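You operate a simulated robot arm through the tools that you are given. There is no shell and no other tool. Be economical: measure what you need, move in short steps, check, and stop when the job is done.

Carry out the task below with a simulated robot arm. There is one attempt and no reset: what you move stays moved.

JOB
Clean the refractometer's prism and zero it with water.
Fine: wipe with the pad, dab water on with the dropper, shut the cover, press ZERO; pad and dropper go back.

The check looks at the end state, three seconds after you hand in, the way a careful person would. Anything else that was tipped, shoved, dropped, spilled or broken makes it a failure. A push-on lid holds only when it is set on centred and level and pressed home; a screw cap is set on level and turned clockwise until tight.

ROBOT AND FRAMES
A 7-joint arm with a two-finger parallel gripper, fixed in place. Base frame: the origin is at the foot of the arm, x ahead of it, y to its left, z up; the work surface is at about z = 0.004. Units: m, rad, N and s.
With the tool pointing down near the work surface it reaches from about 0.24 to 0.62 m from the base axis. Its first joint turns from -1.152 to 1.152 rad. Payload 2.6 kg.
The TCP is the grasp point between the finger pads, 0.03 m short of the fingertips. In the tool frame z runs along the fingers and y along their closing line. Largest opening 0.094 m; finger width 0.028, thickness 0.01; the body of the gripper, 0.05 by 0.096 m, starts 0.055 m behind the TCP.
Orientation is that of the tool frame in the base frame, as a unit quaternion [x, y, z, w]. With the fingers straight down and closing along the base's y, the tool's x points along the base's -x, its y along +y and its z along -z.

CONTROLS
- The arm moves only by the tool nudge_tool. Its argument "steps" is one flat list of numbers, 7 for each row, row after row: the opening, from 0 (shut) to 1 (fully open), then the shift along the base's x, y, z in mm, then the turn, a rotation vector about the base's x, y, z in degrees. In form: [fingers, x, y, z, rx, ry, rz, fingers, x, y, z, rx, ry, rz, ...]. A call has 1 to 8 rows; each row is the pose to reach, as a shift and turn from the pose commanded when the call began. Each row takes 0.2 s and may step no farther than 0.05 m and 0.15 rad from the row before; otherwise, or with a gripper value out of range, the whole call is refused. Where a pose cannot be reached the arm comes as near as it can. A force on the tool above 40 N (or 10 N above the force at the start of the call, whichever is more), or a blocked arm, ends the call early, and 0.2 s more pass. The fingers move at their own pace (about 0.072 m/s each) and stop on an object; they squeeze with about 33 N. The grip force told is the motor's: it shows also when the fingers shut on nothing. Time passes only in rows, and 0.2 s behind the last, so rows that repeat a pose let the fingers close. The reply holds the time, the measured pose of the TCP, the force on the tool along the base axes, the opening and the grip force, in the units named above and with some noise.
- Cameras (640 x 400 px; columns grow to the right, rows downward): "scene" is fixed at [0.0221, 0.4163, 0.5856]; the picture's right is [-0.90, -0.44, 0.00], its down [-0.17, 0.35, -0.92] and it looks along [0.40, -0.83, -0.39] (base axes); focal length 340 px, centre (320, 200). "wrist" rides on the gripper at [0.076, 0.014, -0.102] in the tool frame; the picture's right is [-0.18, 0.98, 0.00], its down [-0.75, -0.14, -0.64] and it looks along [-0.63, -0.12, 0.77] (tool axes); focal length 243 px, centre (320, 200). There is no depth. A picture from a camera that has moved, and an enlarged one, comes with that camera's place and axes in the base frame and with its lens.
- get_image(camera): a new picture of that camera. It takes no simulated time.
- zoom(camera, box): a new picture of the part [left, top, right, bottom] of that camera's present view, enlarged. It takes no simulated time.
- hand_in(): hands the job in; it is judged then, once.

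Work in short steps. Places have to be worked out from the pictures, the camera data and where the tool is seen: move nearer, look again, correct. Check each grasp and each placing, and mend what went wrong. You have 120 turns and 64 pictures in all, those below and enlarged ones among them. Open the gripper and draw the arm clear of the work before you hand the job in, unless the task says otherwise; then end with one line.

The tools are called by a JSON object that holds its "name" and its "arguments". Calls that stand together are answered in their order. nudge_tool: Moves the arm, as the interface text tells. Its arguments: {"type":"object","properties":{"steps":{"type":"array"}},"required":["steps"]} The other tools are called the same way: get_image (camera) takes a picture; zoom (camera, box) takes an enlarged picture of a part of a camera's view; hand_in () hands the job in.

At the start:

```text
time: 0.0
tcp_pos: [0.3572, -0.0554, 0.419]
orientation: [-0.001, 1.0, 0.001, 0.0]
wrist_force: [0.6, -0.3, -0.6]
finger_gap: 0.0939
gripper_force: 0.1
```

scene: 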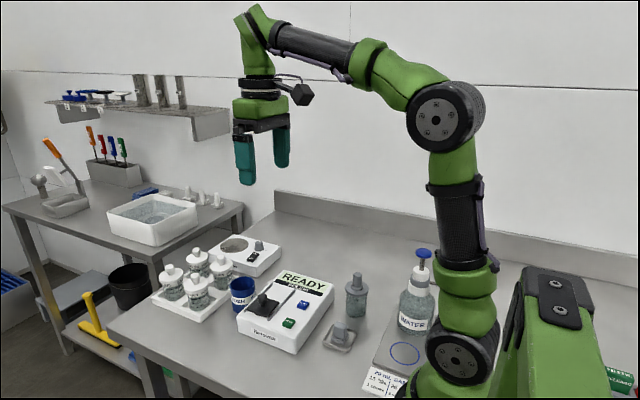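
wrist: 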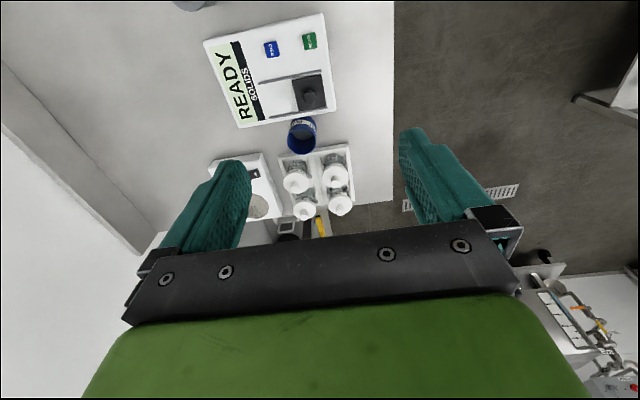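

I start by enlarging the work area in the scene view to identify the refractometer, pad and dropper.

{"name": "zoom", "arguments": {"camera": "scene", "box": [220, 230, 380, 360]}}

{"name": "zoom", "arguments": {"camera": "scene", "box": [320, 230, 480, 400]}}

```text
3.08 times, centred on (300, 295) of scene
camera zoom: at [0.0221, 0.4163, 0.5856], right [-0.9, -0.44, 0.0], down [-0.17, 0.35, -0.92], along [0.4, -0.83, -0.39], focal length 1046 px, centre (382, -92)
```

zoom: 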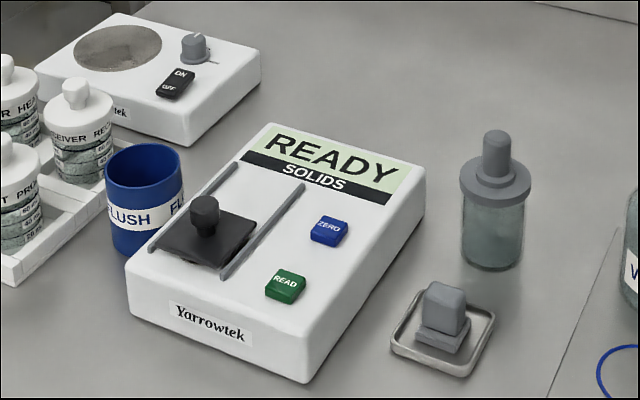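

```text
2.35 times, centred on (400, 315) of scene
camera zoom: at [0.0221, 0.4163, 0.5856], right [-0.9, -0.44, 0.0], down [-0.17, 0.35, -0.92], along [0.4, -0.83, -0.39], focal length 800 px, centre (132, -71)
```

zoom: 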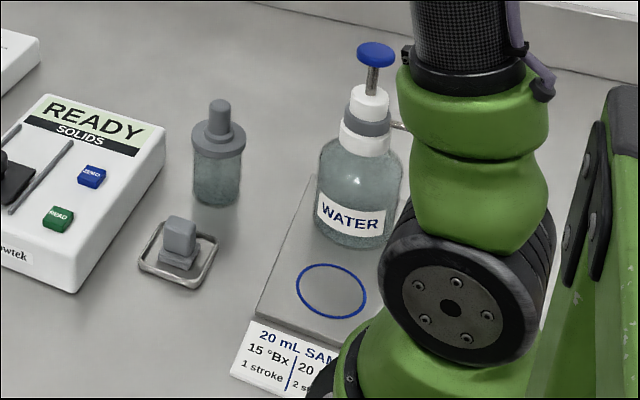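

I want a closer look at the prism and cover from the wrist camera, to see whether the cover is shut now.

{"name": "zoom", "arguments": {"camera": "wrist", "box": [190, 0, 350, 130]}}

```text
3.08 times, centred on (270, 65) of wrist
camera zoom: at [0.2816, -0.04, 0.5215], right [0.18, 0.98, 0.0], down [0.75, -0.14, 0.64], along [0.63, -0.12, -0.77], focal length 746 px, centre (474, 615)
```

zoom: 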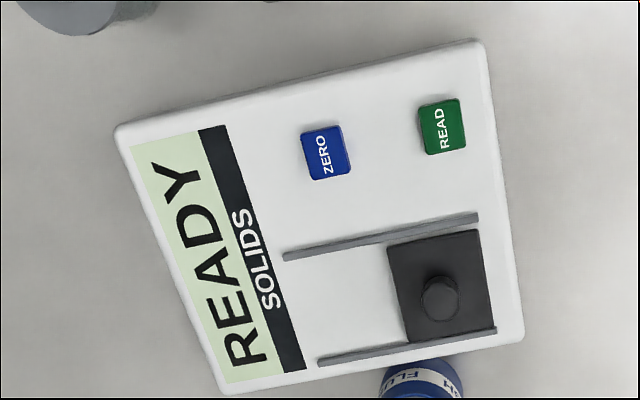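

The cover's knob triangulates to about (0.408, -0.085), top z≈0.085, with the rails along y; ZERO is at about (0.332, -0.130). The pad is at about (0.232, -0.128) and the dropper at about (0.234, -0.228). I move above the knob to look.

{"name": "nudge_tool", "arguments": {"steps": [1, 10, -6, -45, 0, 0, 0, 1, 20, -12, -90, 0, 0, 0, 1, 30, -18, -135, 0, 0, 0, 1, 40, -24, -180, 0, 0, 0, 1, 51, -30, -225, 0, 0, 0, 1, 51, -30, -239, 0, 0, 0]}}

{"name": "get_image", "arguments": {"camera": "wrist"}}

{"name": "get_image", "arguments": {"camera": "scene"}}

```text
time: 1.4
tcp_pos: [0.409, -0.0868, 0.1804]
orientation: [0.0, 1.0, 0.0, 0.0]
wrist_force: [0.4, -0.7, 0.1]
finger_gap: 0.094
gripper_force: 0.1
```

```text
58 pictures are left
camera wrist: at [0.3329, -0.0706, 0.2825], right [0.18, 0.98, 0.0], down [0.75, -0.14, 0.64], along [0.63, -0.12, -0.77], focal length 243 px, centre (320, 200)
```

wrist: 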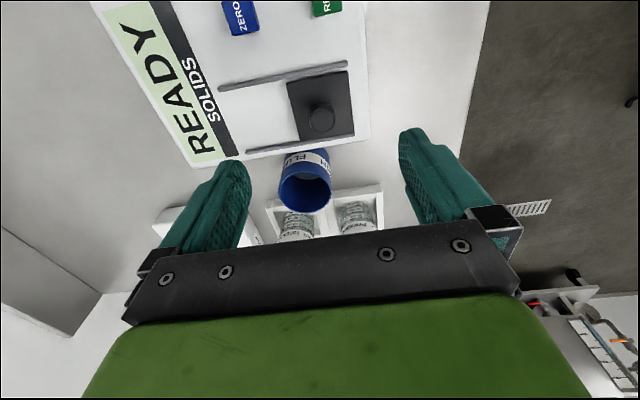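

```text
57 pictures are left
```

scene: 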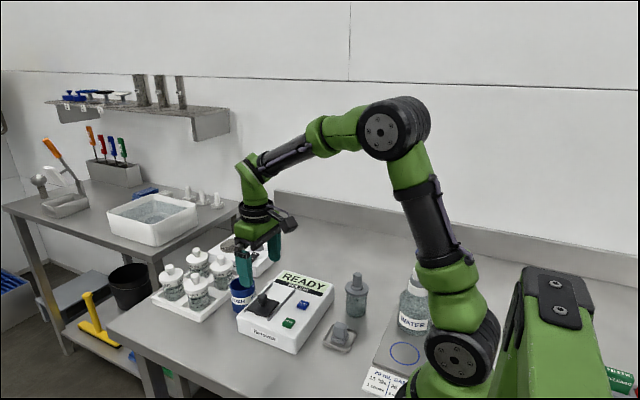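

Refined knob centre is about (0.405, -0.083). I come down so the fingertips straddle the knob and half close, then look.

{"name": "nudge_tool", "arguments": {"steps": [0.6, -2, 2, -40, 0, 0, 0, 0.6, -4, 4, -72, 0, 0, 0, 0.6, -4, 4, -72, 0, 0, 0]}}

{"name": "zoom", "arguments": {"camera": "scene", "box": [220, 230, 340, 360]}}

{"name": "zoom", "arguments": {"camera": "wrist", "box": [200, 40, 460, 220]}}

```text
time: 2.2
tcp_pos: [0.4036, -0.083, 0.1086]
orientation: [0.0, 1.0, 0.0, 0.0]
wrist_force: [0.4, 0.0, -0.5]
finger_gap: 0.0564
gripper_force: 0.0
```

```text
3.08 times, centred on (280, 295) of scene
camera zoom: at [0.0221, 0.4163, 0.5856], right [-0.9, -0.44, 0.0], down [-0.17, 0.35, -0.92], along [0.4, -0.83, -0.39], focal length 1046 px, centre (443, -92)
```

zoom: 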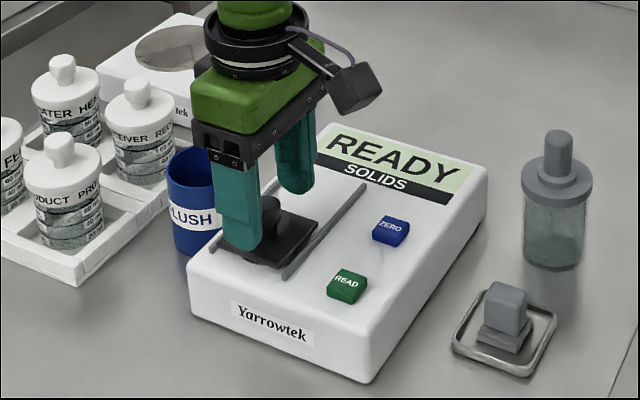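

```text
2.22 times, centred on (330, 130) of wrist
camera zoom: at [0.3287, -0.0671, 0.2112], right [0.18, 0.98, 0.0], down [0.75, -0.14, 0.64], along [0.63, -0.12, -0.77], focal length 539 px, centre (298, 356)
```

zoom: 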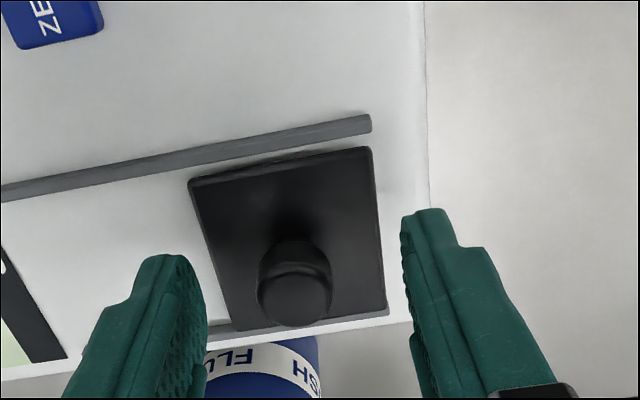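

Knob centre is about (0.408, -0.084). I lower 11 mm and close on it.

{"name": "nudge_tool", "arguments": {"steps": [0.6, 4, -1, -6, 0, 0, 0, 0.6, 4, -1, -11, 0, 0, 0, 0.1, 4, -1, -11, 0, 0, 0, 0.1, 4, -1, -11, 0, 0, 0, 0.1, 4, -1, -11, 0, 0, 0]}}

{"name": "zoom", "arguments": {"camera": "scene", "box": [220, 230, 340, 360]}}

```text
time: 3.4
tcp_pos: [0.4075, -0.0842, 0.0986]
orientation: [0.0, 1.0, -0.001, 0.0]
wrist_force: [2.2, -7.7, -4.8]
finger_gap: 0.0206
gripper_force: 45.4
```

```text
3.08 times, centred on (280, 295) of scene
camera zoom: at [0.0221, 0.4163, 0.5856], right [-0.9, -0.44, 0.0], down [-0.17, 0.35, -0.92], along [0.4, -0.83, -0.39], focal length 1046 px, centre (443, -92)
```

zoom: 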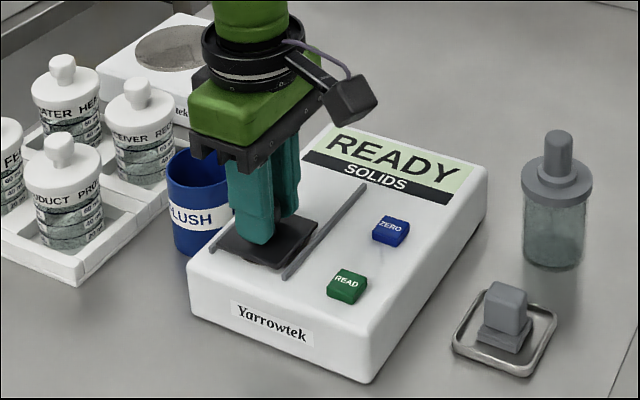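

The knob is gripped (20.6 mm gap). I slide the cover toward the display (-y), slowly.

{"name": "nudge_tool", "arguments": {"steps": [0.1, 0, -6, 0, 0, 0, 0, 0.1, 0, -12, 0, 0, 0, 0, 0.1, 0, -18, 0, 0, 0, 0]}}

{"name": "zoom", "arguments": {"camera": "scene", "box": [220, 230, 340, 360]}}

```text
time: 4.2
tcp_pos: [0.408, -0.0999, 0.0977]
orientation: [-0.002, 1.0, 0.0, 0.002]
wrist_force: [14.7, 0.0, -6.5]
finger_gap: 0.0208
gripper_force: 44.7
```

```text
3.08 times, centred on (280, 295) of scene
camera zoom: at [0.0221, 0.4163, 0.5856], right [-0.9, -0.44, 0.0], down [-0.17, 0.35, -0.92], along [0.4, -0.83, -0.39], focal length 1046 px, centre (443, -92)
```

zoom: 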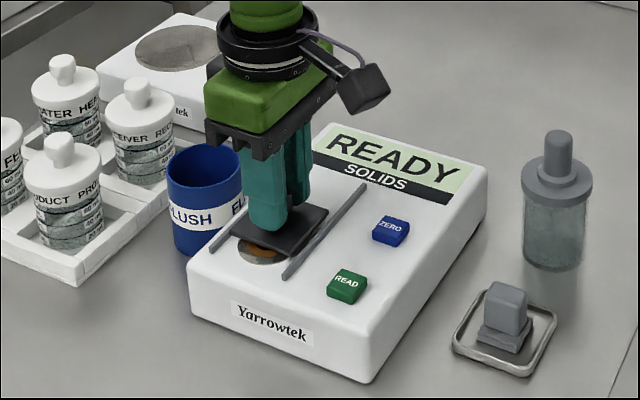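

The cover slides and residue shows beneath it. A sideways force of +15 N suggests an offset in x, so I ease +2 mm in x while going on.

{"name": "nudge_tool", "arguments": {"steps": [0.1, 2, -4, 0, 0, 0, 0, 0.1, 2, -12, 0, 0, 0, 0, 0.1, 2, -20, 0, 0, 0, 0, 0.1, 2, -28, 0, 0, 0, 0]}}

{"name": "zoom", "arguments": {"camera": "scene", "box": [220, 230, 340, 360]}}

```text
time: 5.2
tcp_pos: [0.4086, -0.1297, 0.0979]
orientation: [0.002, 1.0, -0.001, -0.002]
wrist_force: [-17.0, 0.7, 17.1]
finger_gap: 0.0205
gripper_force: 45.4
```

```text
3.08 times, centred on (280, 295) of scene
camera zoom: at [0.022, 0.4164, 0.5855], right [-0.9, -0.44, 0.0], down [-0.17, 0.35, -0.92], along [0.4, -0.83, -0.39], focal length 1046 px, centre (443, -92)
```

zoom: 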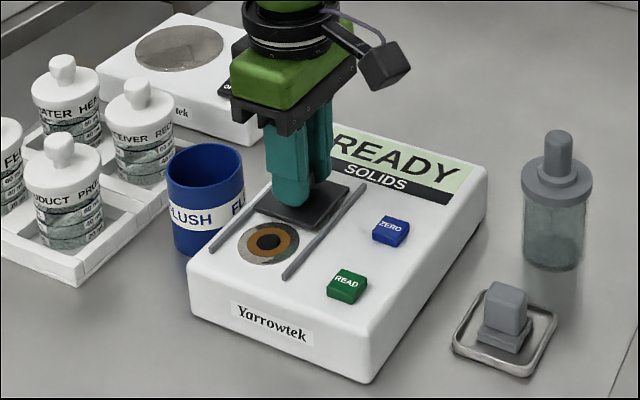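

The prism is now exposed. I go about 10 mm further for clearance, easing x back 1 mm.

{"name": "nudge_tool", "arguments": {"steps": [0.1, -1, -5, 0, 0, 0, 0, 0.1, -1, -10, 0, 0, 0, 0, 0.1, -1, -14, 0, 0, 0, 0, 0.1, -1, -14, 0, 0, 0, 0]}}

```text
time: 6.2
tcp_pos: [0.4071, -0.1425, 0.0982]
orientation: [0.0, 1.0, 0.0, 0.001]
wrist_force: [-10.3, 1.0, 14.1]
finger_gap: 0.0206
gripper_force: 45.5
```

Cover knob is at y≈-0.1425. I release it and rise straight up, then look.

{"name": "nudge_tool", "arguments": {"steps": [0.6, 0, 0, 0, 0, 0, 0, 0.6, 0, 0, 0, 0, 0, 0, 0.6, 0, 0, 0, 0, 0, 0, 0.6, 0, 0, 40, 0, 0, 0, 0.6, 0, 30, 80, 0, 0, 0, 0.6, -10, 60, 102, 0, 0, 0]}}

{"name": "get_image", "arguments": {"camera": "wrist"}}

{"name": "zoom", "arguments": {"camera": "scene", "box": [220, 230, 340, 360]}}

```text
time: 7.6
tcp_pos: [0.3997, -0.0818, 0.2001]
orientation: [0.0, 1.0, 0.0, 0.0]
wrist_force: [-0.2, 0.0, 0.3]
finger_gap: 0.0563
gripper_force: 0.1
```

```text
51 pictures are left
camera wrist: at [0.3232, -0.0666, 0.3028], right [0.18, 0.98, 0.0], down [0.75, -0.14, 0.64], along [0.63, -0.12, -0.77], focal length 243 px, centre (320, 200)
```

wrist: 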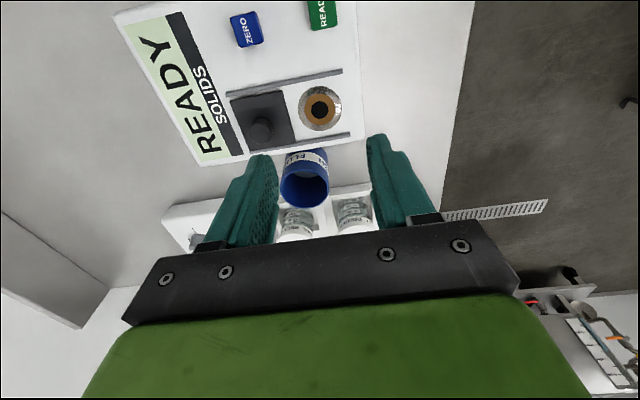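

```text
3.08 times, centred on (280, 295) of scene
camera zoom: at [0.0221, 0.4163, 0.5856], right [-0.9, -0.44, 0.0], down [-0.17, 0.35, -0.92], along [0.4, -0.83, -0.39], focal length 1046 px, centre (443, -92)
```

zoom: 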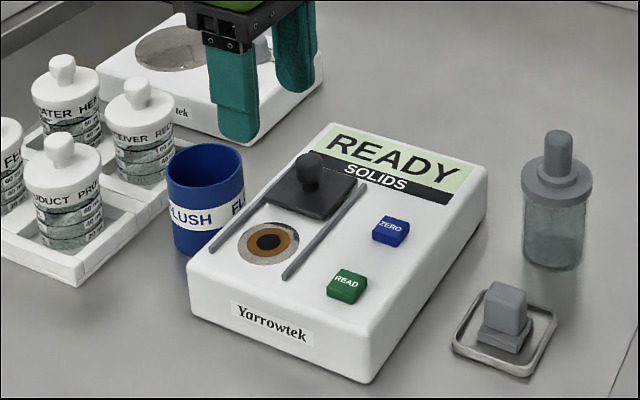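

The prism is centred at about (0.408, -0.083) with a brown residue ring. Now I go above the pad at about (0.232, -0.128) for a look.

{"name": "nudge_tool", "arguments": {"steps": [0.6, -45, -10, 10, 0, 0, 0, 0.6, -90, -20, 10, 0, 0, 0, 0.6, -130, -35, 10, 0, 0, 0, 0.6, -165, -45, 0, 0, 0, 0, 0.6, -165, -45, -20, 0, 0, 0]}}

{"name": "get_image", "arguments": {"camera": "wrist"}}

```text
time: 8.8
tcp_pos: [0.2331, -0.1267, 0.1796]
orientation: [-0.001, 1.0, -0.001, 0.0]
wrist_force: [0.3, 0.4, 0.5]
finger_gap: 0.0564
gripper_force: 0.0
```

```text
49 pictures are left
camera wrist: at [0.1578, -0.1124, 0.282], right [0.18, 0.98, 0.0], down [0.75, -0.14, 0.64], along [0.63, -0.12, -0.77], focal length 243 px, centre (320, 200)
```

wrist: 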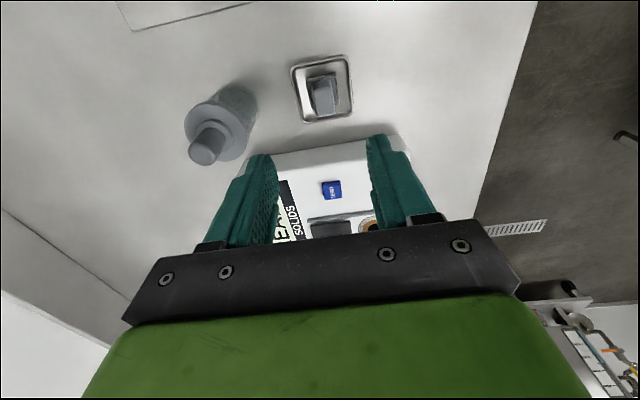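

I enlarge this to see the pad's orientation and the dropper.

{"name": "zoom", "arguments": {"camera": "wrist", "box": [170, 40, 370, 170]}}

```text
3.08 times, centred on (270, 105) of wrist
camera zoom: at [0.1578, -0.1124, 0.282], right [0.18, 0.98, 0.0], down [0.75, -0.14, 0.64], along [0.63, -0.12, -0.77], focal length 746 px, centre (474, 492)
```

zoom: 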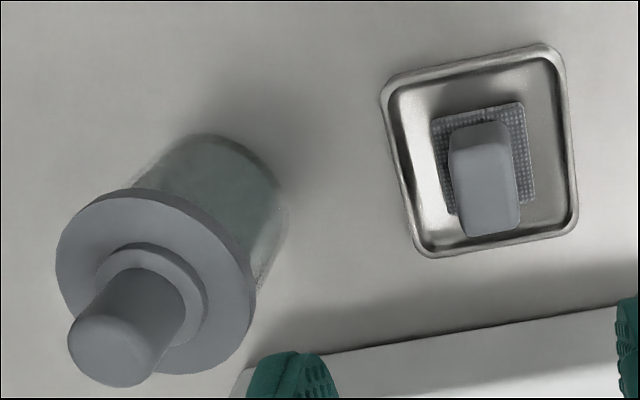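

The pad handle is about (0.2345, -0.1242), top z≈0.041, narrow along y. I descend with a ~45 mm opening to TCP z 0.053 and check before closing.

{"name": "nudge_tool", "arguments": {"steps": [0.48, 1, 2, -45, 0, 0, 0, 0.48, 1, 2, -85, 0, 0, 0, 0.48, 1, 2, -110, 0, 0, 0, 0.48, 1, 2, -110, 0, 0, 0]}}

{"name": "get_image", "arguments": {"camera": "wrist"}}

{"name": "zoom", "arguments": {"camera": "scene", "box": [280, 230, 400, 360]}}

```text
time: 9.8
tcp_pos: [0.2337, -0.1263, 0.0677]
orientation: [0.0, 1.0, 0.001, 0.0]
wrist_force: [0.1, -0.4, 0.8]
finger_gap: 0.0452
gripper_force: 0.1
```

```text
47 pictures are left
camera wrist: at [0.1586, -0.1102, 0.171], right [0.18, 0.98, 0.0], down [0.75, -0.14, 0.64], along [0.63, -0.12, -0.77], focal length 243 px, centre (320, 200)
```

wrist: 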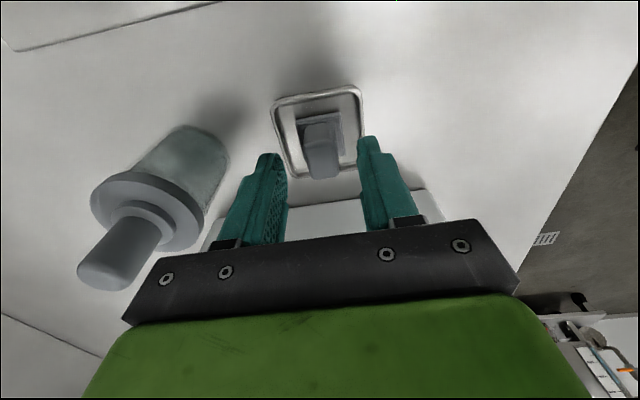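

```text
3.08 times, centred on (340, 295) of scene
camera zoom: at [0.0221, 0.4163, 0.5856], right [-0.9, -0.44, 0.0], down [-0.17, 0.35, -0.92], along [0.4, -0.83, -0.39], focal length 1046 px, centre (258, -92)
```

zoom: 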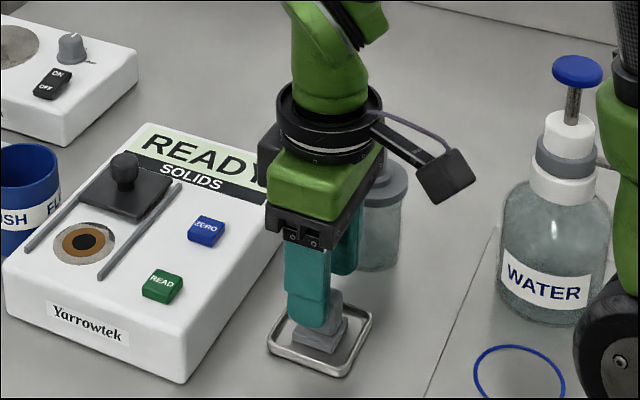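

The fingers straddle the handle well. I descend 15 mm with small corrections and close.

{"name": "nudge_tool", "arguments": {"steps": [0.48, 2, 2, -8, 0, 0, 0, 0.48, 2, 2, -15, 0, 0, 0, 0.48, 2, 2, -15, 0, 0, 0, 0, 2, 2, -15, 0, 0, 0, 0, 2, 2, -15, 0, 0, 0, 0, 2, 2, -15, 0, 0, 0]}}

{"name": "zoom", "arguments": {"camera": "scene", "box": [280, 230, 400, 360]}}

```text
time: 11.2
tcp_pos: [0.2362, -0.1237, 0.0531]
orientation: [0.0, 1.0, 0.0, 0.0]
wrist_force: [0.9, 0.4, -0.5]
finger_gap: 0.0187
gripper_force: 32.8
```

```text
3.08 times, centred on (340, 295) of scene
camera zoom: at [0.0221, 0.4163, 0.5856], right [-0.9, -0.44, 0.0], down [-0.17, 0.35, -0.92], along [0.4, -0.83, -0.39], focal length 1046 px, centre (258, -92)
```

zoom: 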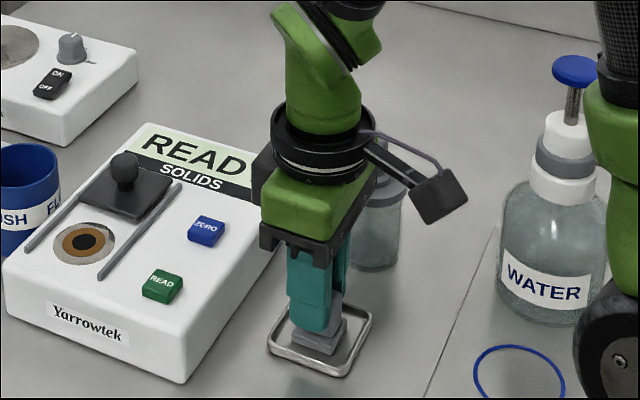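

The pad is held (18.7 mm). I lift and carry it above the prism.

{"name": "nudge_tool", "arguments": {"steps": [0, 0, 0, 30, 0, 0, 0, 0, 0, 0, 70, 0, 0, 0, 0, 35, 10, 100, 0, 0, 0, 0, 80, 20, 100, 0, 0, 0, 0, 125, 30, 100, 0, 0, 0, 0, 172, 41, 90, 0, 0, 0, 0, 172, 41, 80, 0, 0, 0]}}

{"name": "zoom", "arguments": {"camera": "scene", "box": [220, 210, 340, 340]}}

{"name": "get_image", "arguments": {"camera": "wrist"}}

```text
time: 12.8
tcp_pos: [0.4088, -0.0832, 0.1332]
orientation: [0.0, 1.0, 0.0, 0.0]
wrist_force: [0.1, -0.2, -0.4]
finger_gap: 0.0
gripper_force: 33.0
```

```text
3.08 times, centred on (280, 275) of scene
camera zoom: at [0.0221, 0.4163, 0.5856], right [-0.9, -0.44, 0.0], down [-0.17, 0.35, -0.92], along [0.4, -0.83, -0.39], focal length 1046 px, centre (443, -31)
```

zoom: 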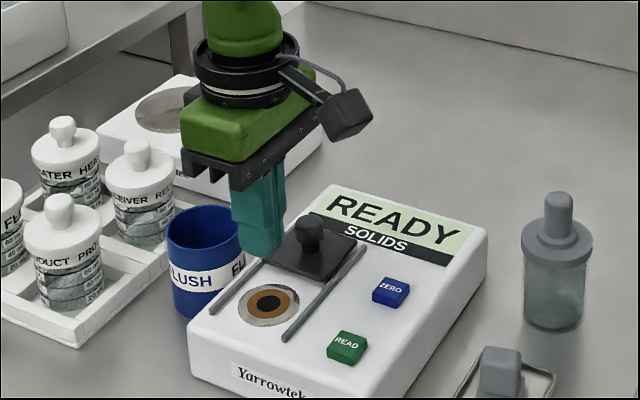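

```text
43 pictures are left
camera wrist: at [0.334, -0.0663, 0.2357], right [0.18, 0.98, 0.0], down [0.75, -0.14, 0.64], along [0.63, -0.12, -0.77], focal length 243 px, centre (320, 200)
```

wrist: 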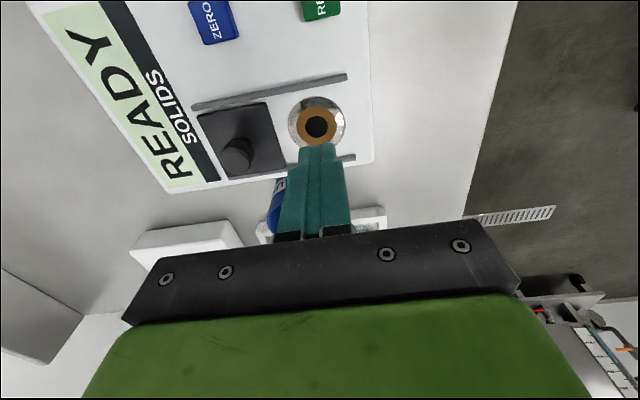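

The gripper came up empty; the pad slipped out. I check how the pad lies.

{"name": "zoom", "arguments": {"camera": "scene", "box": [290, 280, 410, 370]}}

```text
4.44 times, centred on (350, 325) of scene
camera zoom: at [0.0221, 0.4163, 0.5856], right [-0.9, -0.44, 0.0], down [-0.17, 0.35, -0.92], along [0.4, -0.83, -0.39], focal length 1511 px, centre (187, -356)
```

zoom: 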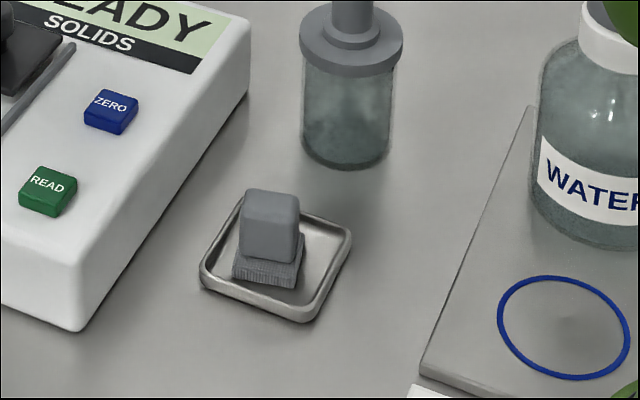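

The pad is still upright in its tray, just slightly shifted. I return above it and look from the wrist camera.

{"name": "nudge_tool", "arguments": {"steps": [0.5, -40, -10, 30, 0, 0, 0, 0.5, -85, -20, 30, 0, 0, 0, 0.5, -130, -30, 20, 0, 0, 0, 0.5, -174, -40, 0, 0, 0, 0, 0.5, -174, -40, -45, 0, 0, 0, 0.5, -174, -40, -63, 0, 0, 0]}}

{"name": "zoom", "arguments": {"camera": "wrist", "box": [220, 60, 420, 220]}}

```text
refused: row 1 steps farther than a row can; nothing moved
```

```text
2.50 times, centred on (320, 140) of wrist
camera zoom: at [0.334, -0.0663, 0.2357], right [0.18, 0.98, 0.0], down [0.75, -0.14, 0.64], along [0.63, -0.12, -0.77], focal length 606 px, centre (320, 350)
```

zoom: 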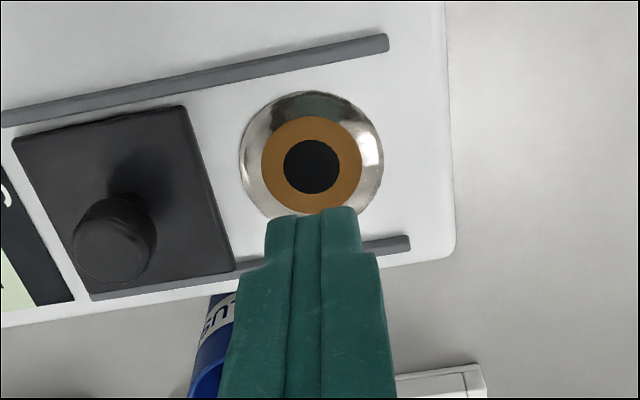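

The first row was too long; I repeat with shorter steps.

{"name": "nudge_tool", "arguments": {"steps": [0.5, -36, -8, 25, 0, 0, 0, 0.5, -80, -18, 30, 0, 0, 0, 0.5, -125, -28, 20, 0, 0, 0, 0.5, -170, -38, 5, 0, 0, 0, 0.5, -174, -40, -40, 0, 0, 0, 0.5, -174, -40, -60, 0, 0, 0]}}

{"name": "zoom", "arguments": {"camera": "wrist", "box": [220, 60, 420, 220]}}

```text
time: 14.2
tcp_pos: [0.2358, -0.1244, 0.0718]
orientation: [0.0, 1.0, 0.0, 0.0]
wrist_force: [-0.2, 0.7, 0.4]
finger_gap: 0.0467
gripper_force: 0.1
```

```text
2.50 times, centred on (320, 140) of wrist
camera zoom: at [0.1595, -0.108, 0.1743], right [0.18, 0.98, 0.0], down [0.75, -0.14, 0.64], along [0.63, -0.12, -0.77], focal length 606 px, centre (320, 350)
```

zoom: 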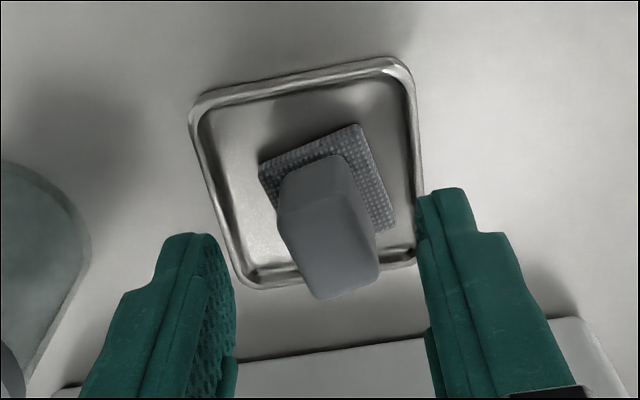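

The pad landed upright, turned about +12° and centred near (0.2365, -0.120). I turn the gripper to match, narrow the opening, and go 6 mm deeper than before prior to closing.

{"name": "nudge_tool", "arguments": {"steps": [0.38, 0, 3, 0, 0, 0, 6, 0.38, 1, 4.5, 0, 0, 0, 12, 0.38, 1, 4.5, -12, 0, 0, 12, 0.38, 1, 4.5, -19, 0, 0, 12]}}

{"name": "zoom", "arguments": {"camera": "wrist", "box": [220, 60, 420, 220]}}

{"name": "zoom", "arguments": {"camera": "scene", "box": [290, 270, 410, 370]}}

```text
time: 15.2
tcp_pos: [0.2354, -0.1182, 0.0541]
orientation: [-0.105, 0.995, 0.0, 0.0]
wrist_force: [-0.6, 1.0, -0.3]
finger_gap: 0.0359
gripper_force: 0.1
```

```text
2.50 times, centred on (320, 140) of wrist
camera zoom: at [0.1593, -0.1194, 0.1568], right [-0.03, 1.0, 0.0], down [0.77, 0.02, 0.64], along [0.64, 0.02, -0.77], focal length 606 px, centre (320, 350)
```

zoom: 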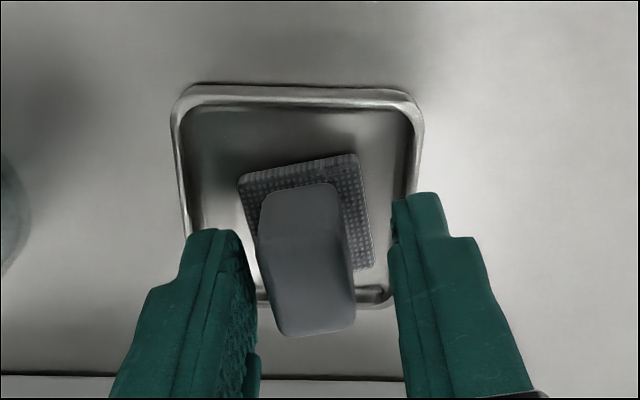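

```text
4.00 times, centred on (350, 320) of scene
camera zoom: at [0.0221, 0.4163, 0.5856], right [-0.9, -0.44, 0.0], down [-0.17, 0.35, -0.92], along [0.4, -0.83, -0.39], focal length 1360 px, centre (200, -280)
```

zoom: 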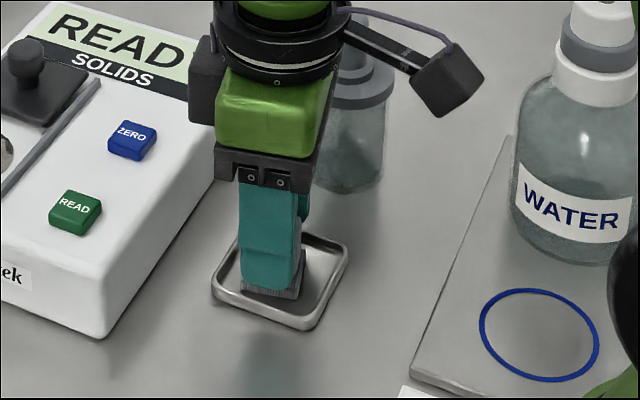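

The alignment is close; handle sits about 2 mm toward -y. I shift, descend 6 mm, close, wait, and lift slightly.

{"name": "nudge_tool", "arguments": {"steps": [0.38, 1, -2, -3, 0, 0, 2, 0.38, 1, -2, -6.5, 0, 0, 3, 0, 1, -2, -6.5, 0, 0, 3, 0, 1, -2, -6.5, 0, 0, 3, 0, 1, -2, -6.5, 0, 0, 3, 0, 1, -2, 0, 0, 0, 3, 0, 1, -2, 8, 0, 0, 3, 0, 1, -2, 8, 0, 0, 3]}}

{"name": "zoom", "arguments": {"camera": "scene", "box": [290, 270, 410, 370]}}

```text
time: 17.0
tcp_pos: [0.2362, -0.1199, 0.0632]
orientation: [-0.131, 0.991, 0.0, 0.0]
wrist_force: [-0.6, -0.3, 0.2]
finger_gap: 0.019
gripper_force: 32.8
```

```text
4.00 times, centred on (350, 320) of scene
camera zoom: at [0.0221, 0.4163, 0.5856], right [-0.9, -0.44, 0.0], down [-0.17, 0.35, -0.92], along [0.4, -0.83, -0.39], focal length 1360 px, centre (200, -280)
```

zoom: 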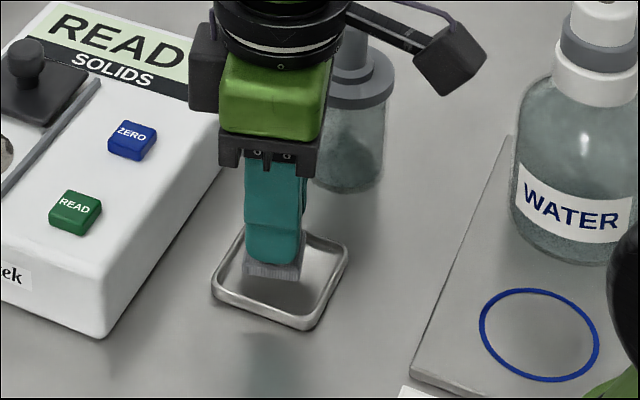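

The pad is now lifted and held. I raise it further and check again before travelling.

{"name": "nudge_tool", "arguments": {"steps": [0, 0, 0, 12, 0, 0, 0, 0, 0, 0, 27, 0, 0, 0, 0, 0, 0, 45, 0, 0, 0, 0, 0, 0, 63, 0, 0, 0, 0, 0, 0, 80, 0, 0, 0]}}

{"name": "nudge_tool", "arguments": {"steps": [0, 12, 3, 0, 0, 0, -3, 0, 32, 8, 0, 0, 0, -7, 0, 52, 13, 0, 0, 0, -11, 0, 72, 18, 0, 0, 0, -15, 0, 95, 23, 0, 0, 0, -15, 0, 118, 28, 0, 0, 0, -15, 0, 142, 33, 0, 0, 0, -15, 0, 160, 37, 0, 0, 0, -15]}}

{"name": "get_image", "arguments": {"camera": "wrist"}}

{"name": "zoom", "arguments": {"camera": "scene", "box": [220, 210, 340, 340]}}

```text
time: 18.2
tcp_pos: [0.2369, -0.1207, 0.1438]
orientation: [-0.131, 0.991, 0.0, 0.0]
wrist_force: [-1.0, 0.4, -1.3]
finger_gap: 0.0188
gripper_force: 33.7
```

```text
time: 20.0
tcp_pos: [0.3962, -0.0843, 0.1431]
orientation: [-0.001, 1.0, 0.0, 0.0]
wrist_force: [0.1, 0.6, -0.1]
finger_gap: 0.0188
gripper_force: 33.0
```

```text
36 pictures are left
camera wrist: at [0.3221, -0.0679, 0.2458], right [0.18, 0.98, 0.0], down [0.75, -0.14, 0.64], along [0.63, -0.12, -0.77], focal length 243 px, centre (320, 200)
```

wrist: 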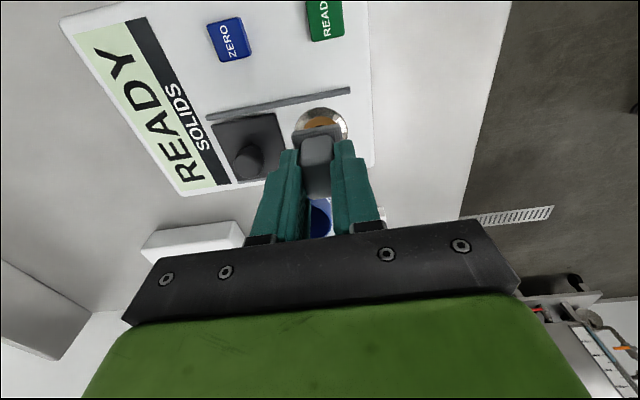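

```text
3.08 times, centred on (280, 275) of scene
camera zoom: at [0.0221, 0.4163, 0.5856], right [-0.9, -0.44, 0.0], down [-0.17, 0.35, -0.92], along [0.4, -0.83, -0.39], focal length 1046 px, centre (443, -31)
```

zoom: 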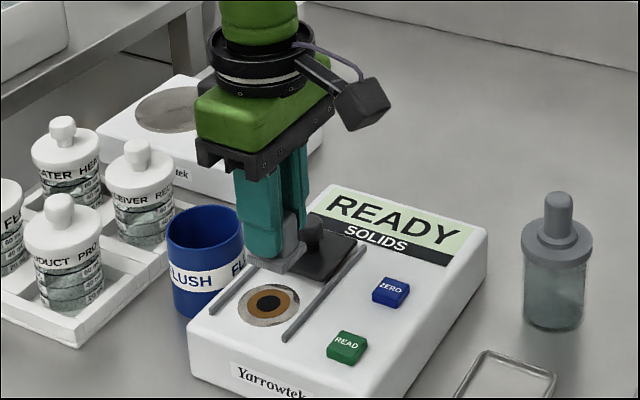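

The pad is held over the prism. I move to centre (0.407, -0.083) and descend gently, watching the force.

{"name": "nudge_tool", "arguments": {"steps": [0, 6, 1, -8, 0, 0, 0, 0, 11, 1, -18, 0, 0, 0, 0, 11, 1, -28, 0, 0, 0, 0, 11, 1, -36, 0, 0, 0]}}

{"name": "nudge_tool", "arguments": {"steps": [0, 0, 0, -2, 0, 0, 0, 0, 0, 0, -4, 0, 0, 0, 0, 0, 0, -6, 0, 0, 0]}}

{"name": "zoom", "arguments": {"camera": "scene", "box": [220, 230, 340, 340]}}

```text
time: 21.0
tcp_pos: [0.408, -0.0824, 0.1066]
orientation: [0.0, 1.0, 0.0, 0.0]
wrist_force: [0.3, -0.3, -0.7]
finger_gap: 0.0188
gripper_force: 33.0
```

```text
time: 21.8
tcp_pos: [0.4092, -0.0822, 0.0999]
orientation: [0.0, 1.0, 0.0, -0.001]
wrist_force: [-0.1, 0.7, -0.4]
finger_gap: 0.0188
gripper_force: 32.8
```

```text
3.64 times, centred on (280, 285) of scene
camera zoom: at [0.0221, 0.4163, 0.5856], right [-0.9, -0.44, 0.0], down [-0.17, 0.35, -0.92], along [0.4, -0.83, -0.39], focal length 1236 px, centre (466, -109)
```

zoom: 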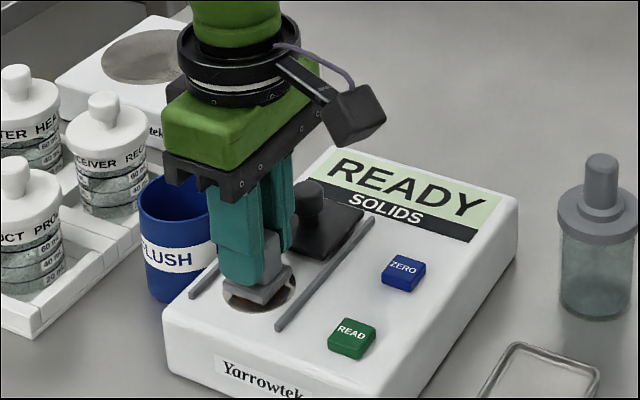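

Close but no contact force yet. I continue down 1.5 mm per row.

{"name": "nudge_tool", "arguments": {"steps": [0, -1, 0, -1.5, 0, 0, 0, 0, -1, 0, -3, 0, 0, 0]}}

{"name": "nudge_tool", "arguments": {"steps": [0, 0, 0, -1, 0, 0, 0, 0, 0, 0, -2, 0, 0, 0]}}

```text
time: 22.4
tcp_pos: [0.4068, -0.0826, 0.0976]
orientation: [0.0, 1.0, 0.0, 0.0]
wrist_force: [1.0, -0.5, -0.7]
finger_gap: 0.0186
gripper_force: 33.0
```

```text
time: 23.0
tcp_pos: [0.4071, -0.0818, 0.0959]
orientation: [0.0, 1.0, 0.0, 0.0]
wrist_force: [-0.9, -0.2, -0.7]
finger_gap: 0.0187
gripper_force: 32.8
```

Still no contact; I keep lowering.

{"name": "nudge_tool", "arguments": {"steps": [0, 0, 0, -1, 0, 0, 0, 0, 0, 0, -2, 0, 0, 0]}}

{"name": "nudge_tool", "arguments": {"steps": [0, 0, 0, -1, 0, 0, 0, 0, 0, 0, -2, 0, 0, 0]}}

{"name": "zoom", "arguments": {"camera": "scene", "box": [220, 230, 340, 340]}}

```text
time: 23.6
tcp_pos: [0.4071, -0.0815, 0.0936]
orientation: [0.0, 1.0, 0.0, 0.001]
wrist_force: [-2.3, 0.4, 6.3]
finger_gap: 0.0186
gripper_force: 33.6
```

```text
time: 24.2
tcp_pos: [0.408, -0.0819, 0.0921]
orientation: [0.0, 1.0, 0.0, 0.001]
wrist_force: [-10.5, 2.0, 30.3]
finger_gap: 0.0189
gripper_force: 32.9
```

```text
3.64 times, centred on (280, 285) of scene
camera zoom: at [0.0219, 0.4164, 0.5856], right [-0.9, -0.44, 0.0], down [-0.17, 0.35, -0.92], along [0.4, -0.83, -0.39], focal length 1236 px, centre (466, -109)
```

zoom: 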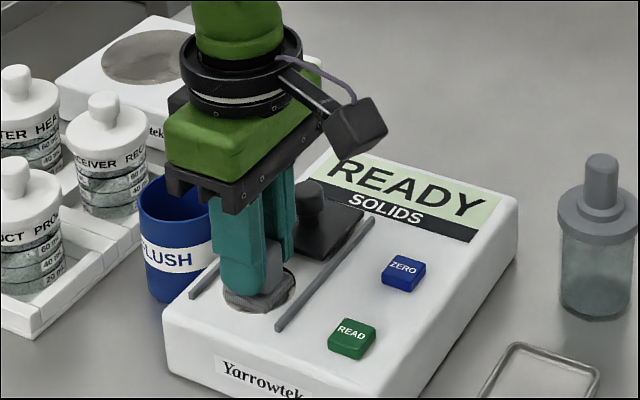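

Contact is at TCP z≈0.094, pressing 30 N now. I ease to about 10 N and wipe in strokes of ±7 mm.

{"name": "nudge_tool", "arguments": {"steps": [0, 0, 0, 1.3, 0, 0, 0, 0, 7, 0, 1.3, 0, 0, 0, 0, -7, 0, 1.3, 0, 0, 0, 0, 7, 0, 1.3, 0, 0, 0, 0, -7, 0, 1.3, 0, 0, 0, 0, 0, 0, 1.3, 0, 0, 0]}}

{"name": "nudge_tool", "arguments": {"steps": [0, 0, 7, 0, 0, 0, 0, 0, 0, -8, 0, 0, 0, 0, 0, 0, 7, 0, 0, 0, 0, 0, 0, -8, 0, 0, 0, 0, 0, 5, 6, 0, 0, 0, 0, 0, -5, 6, 0, 0, 0, 0, 0, -5, -6, 0, 0, 0, 0, 0, 5, -6, 0, 0, 0, 0]}}

{"name": "nudge_tool", "arguments": {"steps": [0, -5, 6, 0, 0, 0, 0, 0, -5, 6, 15, 0, 0, 0, 0, -15, 0, 35, 0, 0, 0, 0, -35, 0, 50, 0, 0, 0]}}

{"name": "zoom", "arguments": {"camera": "scene", "box": [220, 230, 340, 340]}}

```text
time: 25.6
tcp_pos: [0.4072, -0.0826, 0.0934]
orientation: [0.001, 1.0, 0.0, -0.001]
wrist_force: [-8.2, 0.4, 17.0]
finger_gap: 0.0188
gripper_force: 33.2
```

```text
time: 27.4
tcp_pos: [0.4124, -0.0889, 0.0943]
orientation: [0.0, 1.0, 0.0, -0.001]
wrist_force: [-5.8, -0.1, 11.1]
finger_gap: 0.0188
gripper_force: 32.9
```

```text
time: 28.4
tcp_pos: [0.3761, -0.0905, 0.144]
orientation: [-0.002, 1.0, 0.0, 0.0]
wrist_force: [0.6, -0.4, -0.6]
finger_gap: 0.0188
gripper_force: 32.7
```

```text
3.64 times, centred on (280, 285) of scene
camera zoom: at [0.0221, 0.4163, 0.5856], right [-0.9, -0.44, 0.0], down [-0.17, 0.35, -0.92], along [0.4, -0.83, -0.39], focal length 1236 px, centre (466, -109)
```

zoom: 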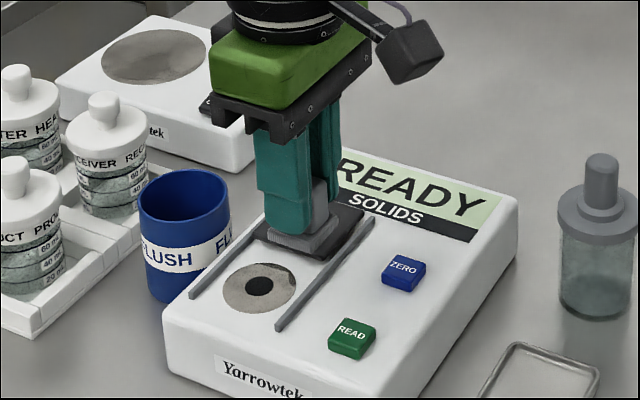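

The prism is clean. I carry the pad back above its tray at (0.2345, -0.124).

{"name": "nudge_tool", "arguments": {"steps": [0, -10, -3, 2, 0, 0, 0, 0, -30, -8, 2, 0, 0, 0, 0, -55, -14, 2, 0, 0, 0, 0, -80, -20, 2, 0, 0, 0, 0, -105, -26, 2, 0, 0, 0, 0, -128, -31, 2, 0, 0, 0, 0, -141, -33.5, 0, 0, 0, 0]}}

{"name": "nudge_tool", "arguments": {"steps": [0, 0, 0, -12, 0, 0, 0, 0, 0, 0, -30, 0, 0, 0, 0, 0, 0, -50, 0, 0, 0, 0, 0, 0, -68, 0, 0, 0, 0, 0, 0, -80, 0, 0, 0]}}

{"name": "zoom", "arguments": {"camera": "wrist", "box": [220, 60, 420, 220]}}

{"name": "zoom", "arguments": {"camera": "scene", "box": [290, 270, 410, 370]}}

```text
time: 30.0
tcp_pos: [0.2354, -0.1239, 0.1421]
orientation: [-0.001, 1.0, 0.0, 0.0]
wrist_force: [0.8, -0.1, 0.0]
finger_gap: 0.0187
gripper_force: 33.3
```

```text
time: 31.2
tcp_pos: [0.2345, -0.1224, 0.0613]
orientation: [-0.001, 1.0, 0.0, 0.0]
wrist_force: [-0.8, 0.1, -0.9]
finger_gap: 0.0186
gripper_force: 33.0
```

```text
2.50 times, centred on (320, 140) of wrist
camera zoom: at [0.1602, -0.1064, 0.1647], right [0.18, 0.98, 0.0], down [0.75, -0.14, 0.64], along [0.63, -0.12, -0.77], focal length 606 px, centre (320, 350)
```

zoom: 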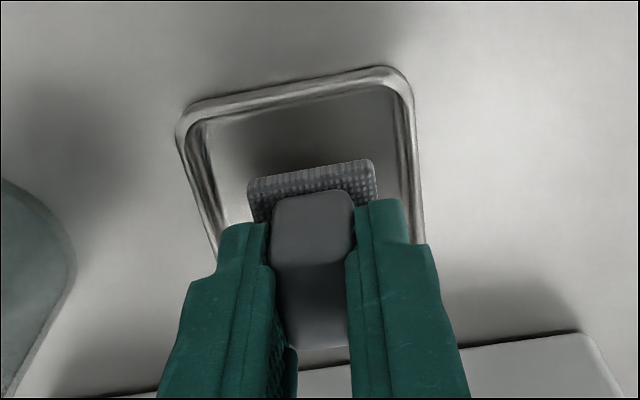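

```text
4.00 times, centred on (350, 320) of scene
camera zoom: at [0.0221, 0.4163, 0.5856], right [-0.9, -0.44, 0.0], down [-0.17, 0.35, -0.92], along [0.4, -0.83, -0.39], focal length 1360 px, centre (200, -280)
```

zoom: 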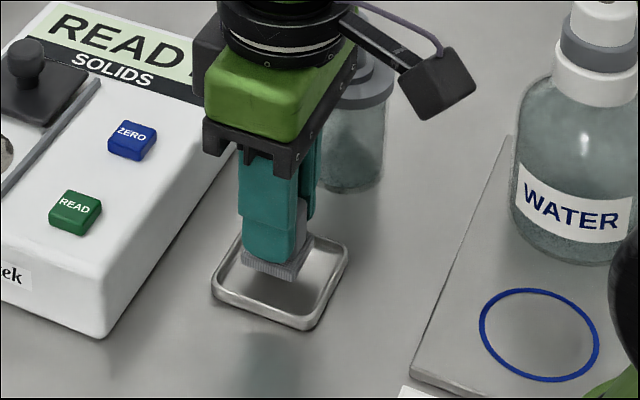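

Pad is centred over the tray. I shift 2 mm in -x and lower to contact.

{"name": "nudge_tool", "arguments": {"steps": [0, -2, -1, -6, 0, 0, 0, 0, -2, -1, -10, 0, 0, 0, 0, -2, -1, -12, 0, 0, 0]}}

{"name": "nudge_tool", "arguments": {"steps": [0, 0, 0, -1, 0, 0, 0, 0, 0, 0, -2, 0, 0, 0]}}

```text
time: 32.0
tcp_pos: [0.2329, -0.124, 0.0512]
orientation: [0.0, 1.0, -0.001, -0.001]
wrist_force: [-0.1, -0.2, -0.7]
finger_gap: 0.0189
gripper_force: 32.5
```

```text
time: 32.6
tcp_pos: [0.2337, -0.123, 0.0503]
orientation: [0.0, 1.0, 0.0, 0.0]
wrist_force: [0.6, 1.3, 0.1]
finger_gap: 0.0185
gripper_force: 33.0
```

No contact yet; I go on in 1 mm rows.

{"name": "nudge_tool", "arguments": {"steps": [0, 0, 0, -1, 0, 0, 0, 0, 0, 0, -2, 0, 0, 0]}}

{"name": "nudge_tool", "arguments": {"steps": [0, 0, 0, -1, 0, 0, 0, 0, 0, 0, -1.5, 0, 0, 0]}}

```text
time: 33.2
tcp_pos: [0.2334, -0.1236, 0.048]
orientation: [0.0, 1.0, 0.0, 0.001]
wrist_force: [-3.0, 0.7, 9.6]
finger_gap: 0.0189
gripper_force: 33.3
```

```text
time: 33.8
tcp_pos: [0.2347, -0.1219, 0.047]
orientation: [0.001, 1.0, -0.001, 0.001]
wrist_force: [-2.0, 0.5, 9.8]
finger_gap: 0.0186
gripper_force: 33.0
stopped in row 2: the force on the tool passed its limit (the readings are from after the stop); the commanded pose is now the measured one
```

It has touched down. I open slightly and rise straight.

{"name": "nudge_tool", "arguments": {"steps": [0.36, 0, 0, 0.7, 0, 0, 0, 0.36, 0, 0, 0.7, 0, 0, 0, 0.36, 0, 0, 20, 0, 0, 0, 0.36, 0, 0, 55, 0, 0, 0, 0.36, 0, 0, 100, 0, 0, 0]}}

{"name": "get_image", "arguments": {"camera": "wrist"}}

{"name": "zoom", "arguments": {"camera": "scene", "box": [290, 250, 410, 370]}}

```text
time: 35.0
tcp_pos: [0.2361, -0.1226, 0.1493]
orientation: [0.001, 1.0, -0.001, 0.0]
wrist_force: [-1.3, -0.5, 0.2]
finger_gap: 0.0337
gripper_force: 0.0
```

```text
29 pictures are left
camera wrist: at [0.1601, -0.1073, 0.2514], right [0.19, 0.98, 0.0], down [0.75, -0.14, 0.64], along [0.63, -0.12, -0.77], focal length 243 px, centre (320, 200)
```

wrist: 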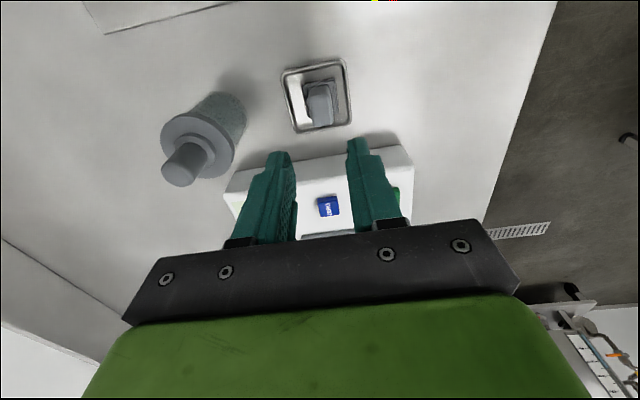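

```text
3.33 times, centred on (350, 310) of scene
camera zoom: at [0.0221, 0.4163, 0.5856], right [-0.9, -0.44, 0.0], down [-0.17, 0.35, -0.92], along [0.4, -0.83, -0.39], focal length 1134 px, centre (220, -167)
```

zoom: 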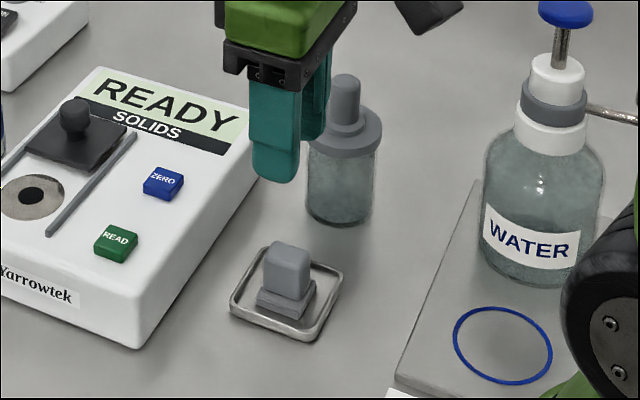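

The pad sits upright in its tray. Next the dropper, with its bulb at about (0.229, -0.214), top z≈0.12; I rise and hover over it to refine.

{"name": "nudge_tool", "arguments": {"steps": [0.6, 0, 0, 35, 0, 0, 0, 0.6, 0, -40, 45, 0, 0, 0, 0.6, -6, -86, 45, 0, 0, 0, 0.6, -6, -90, 35, 0, 0, 0]}}

{"name": "get_image", "arguments": {"camera": "wrist"}}

```text
time: 36.0
tcp_pos: [0.2295, -0.2162, 0.1822]
orientation: [0.001, 1.0, -0.001, 0.001]
wrist_force: [-0.1, -0.5, 0.5]
finger_gap: 0.0566
gripper_force: 0.1
```

```text
27 pictures are left
camera wrist: at [0.1537, -0.1999, 0.2837], right [0.19, 0.98, 0.0], down [0.75, -0.14, 0.64], along [0.63, -0.12, -0.77], focal length 243 px, centre (320, 200)
```

wrist: 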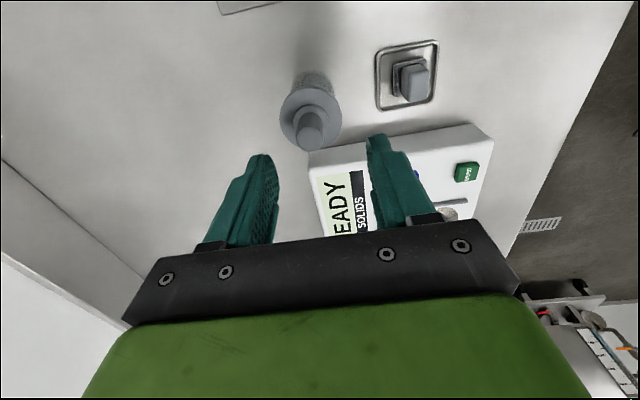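

The bulb refines to (0.230, -0.223), top z≈0.113, with the collar near 0.075. I descend around it and check before closing.

{"name": "nudge_tool", "arguments": {"steps": [0.5, 1, -7, 0, 0, 0, 0, 0.5, 1, -7, -25, 0, 0, 0, 0.5, 1, -7, -45, 0, 0, 0, 0.5, 1, -7, -58, 0, 0, 0]}}

{"name": "zoom", "arguments": {"camera": "wrist", "box": [220, 80, 420, 240]}}

{"name": "zoom", "arguments": {"camera": "scene", "box": [290, 230, 410, 350]}}

```text
time: 37.0
tcp_pos: [0.2314, -0.221, 0.1219]
orientation: [0.0, 1.0, 0.0, 0.001]
wrist_force: [0.2, 0.1, 0.0]
finger_gap: 0.0466
gripper_force: 0.1
```

```text
2.50 times, centred on (320, 160) of wrist
camera zoom: at [0.1549, -0.2049, 0.2249], right [0.18, 0.98, 0.0], down [0.75, -0.14, 0.64], along [0.63, -0.12, -0.77], focal length 606 px, centre (320, 300)
```

zoom: 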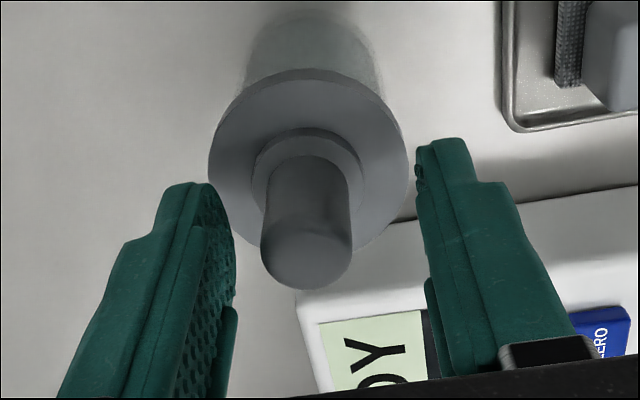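

```text
3.33 times, centred on (350, 290) of scene
camera zoom: at [0.0221, 0.4163, 0.5856], right [-0.9, -0.44, 0.0], down [-0.17, 0.35, -0.92], along [0.4, -0.83, -0.39], focal length 1134 px, centre (220, -100)
```

zoom: 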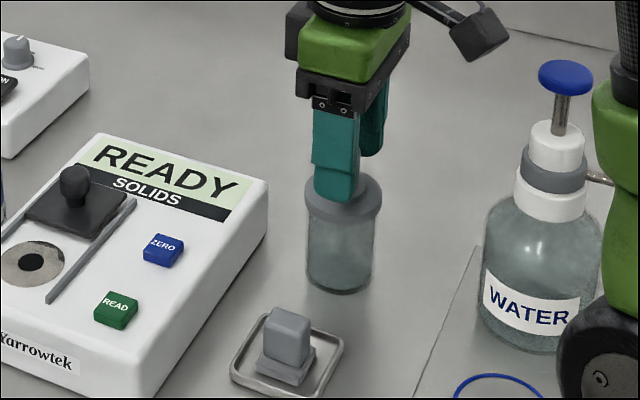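

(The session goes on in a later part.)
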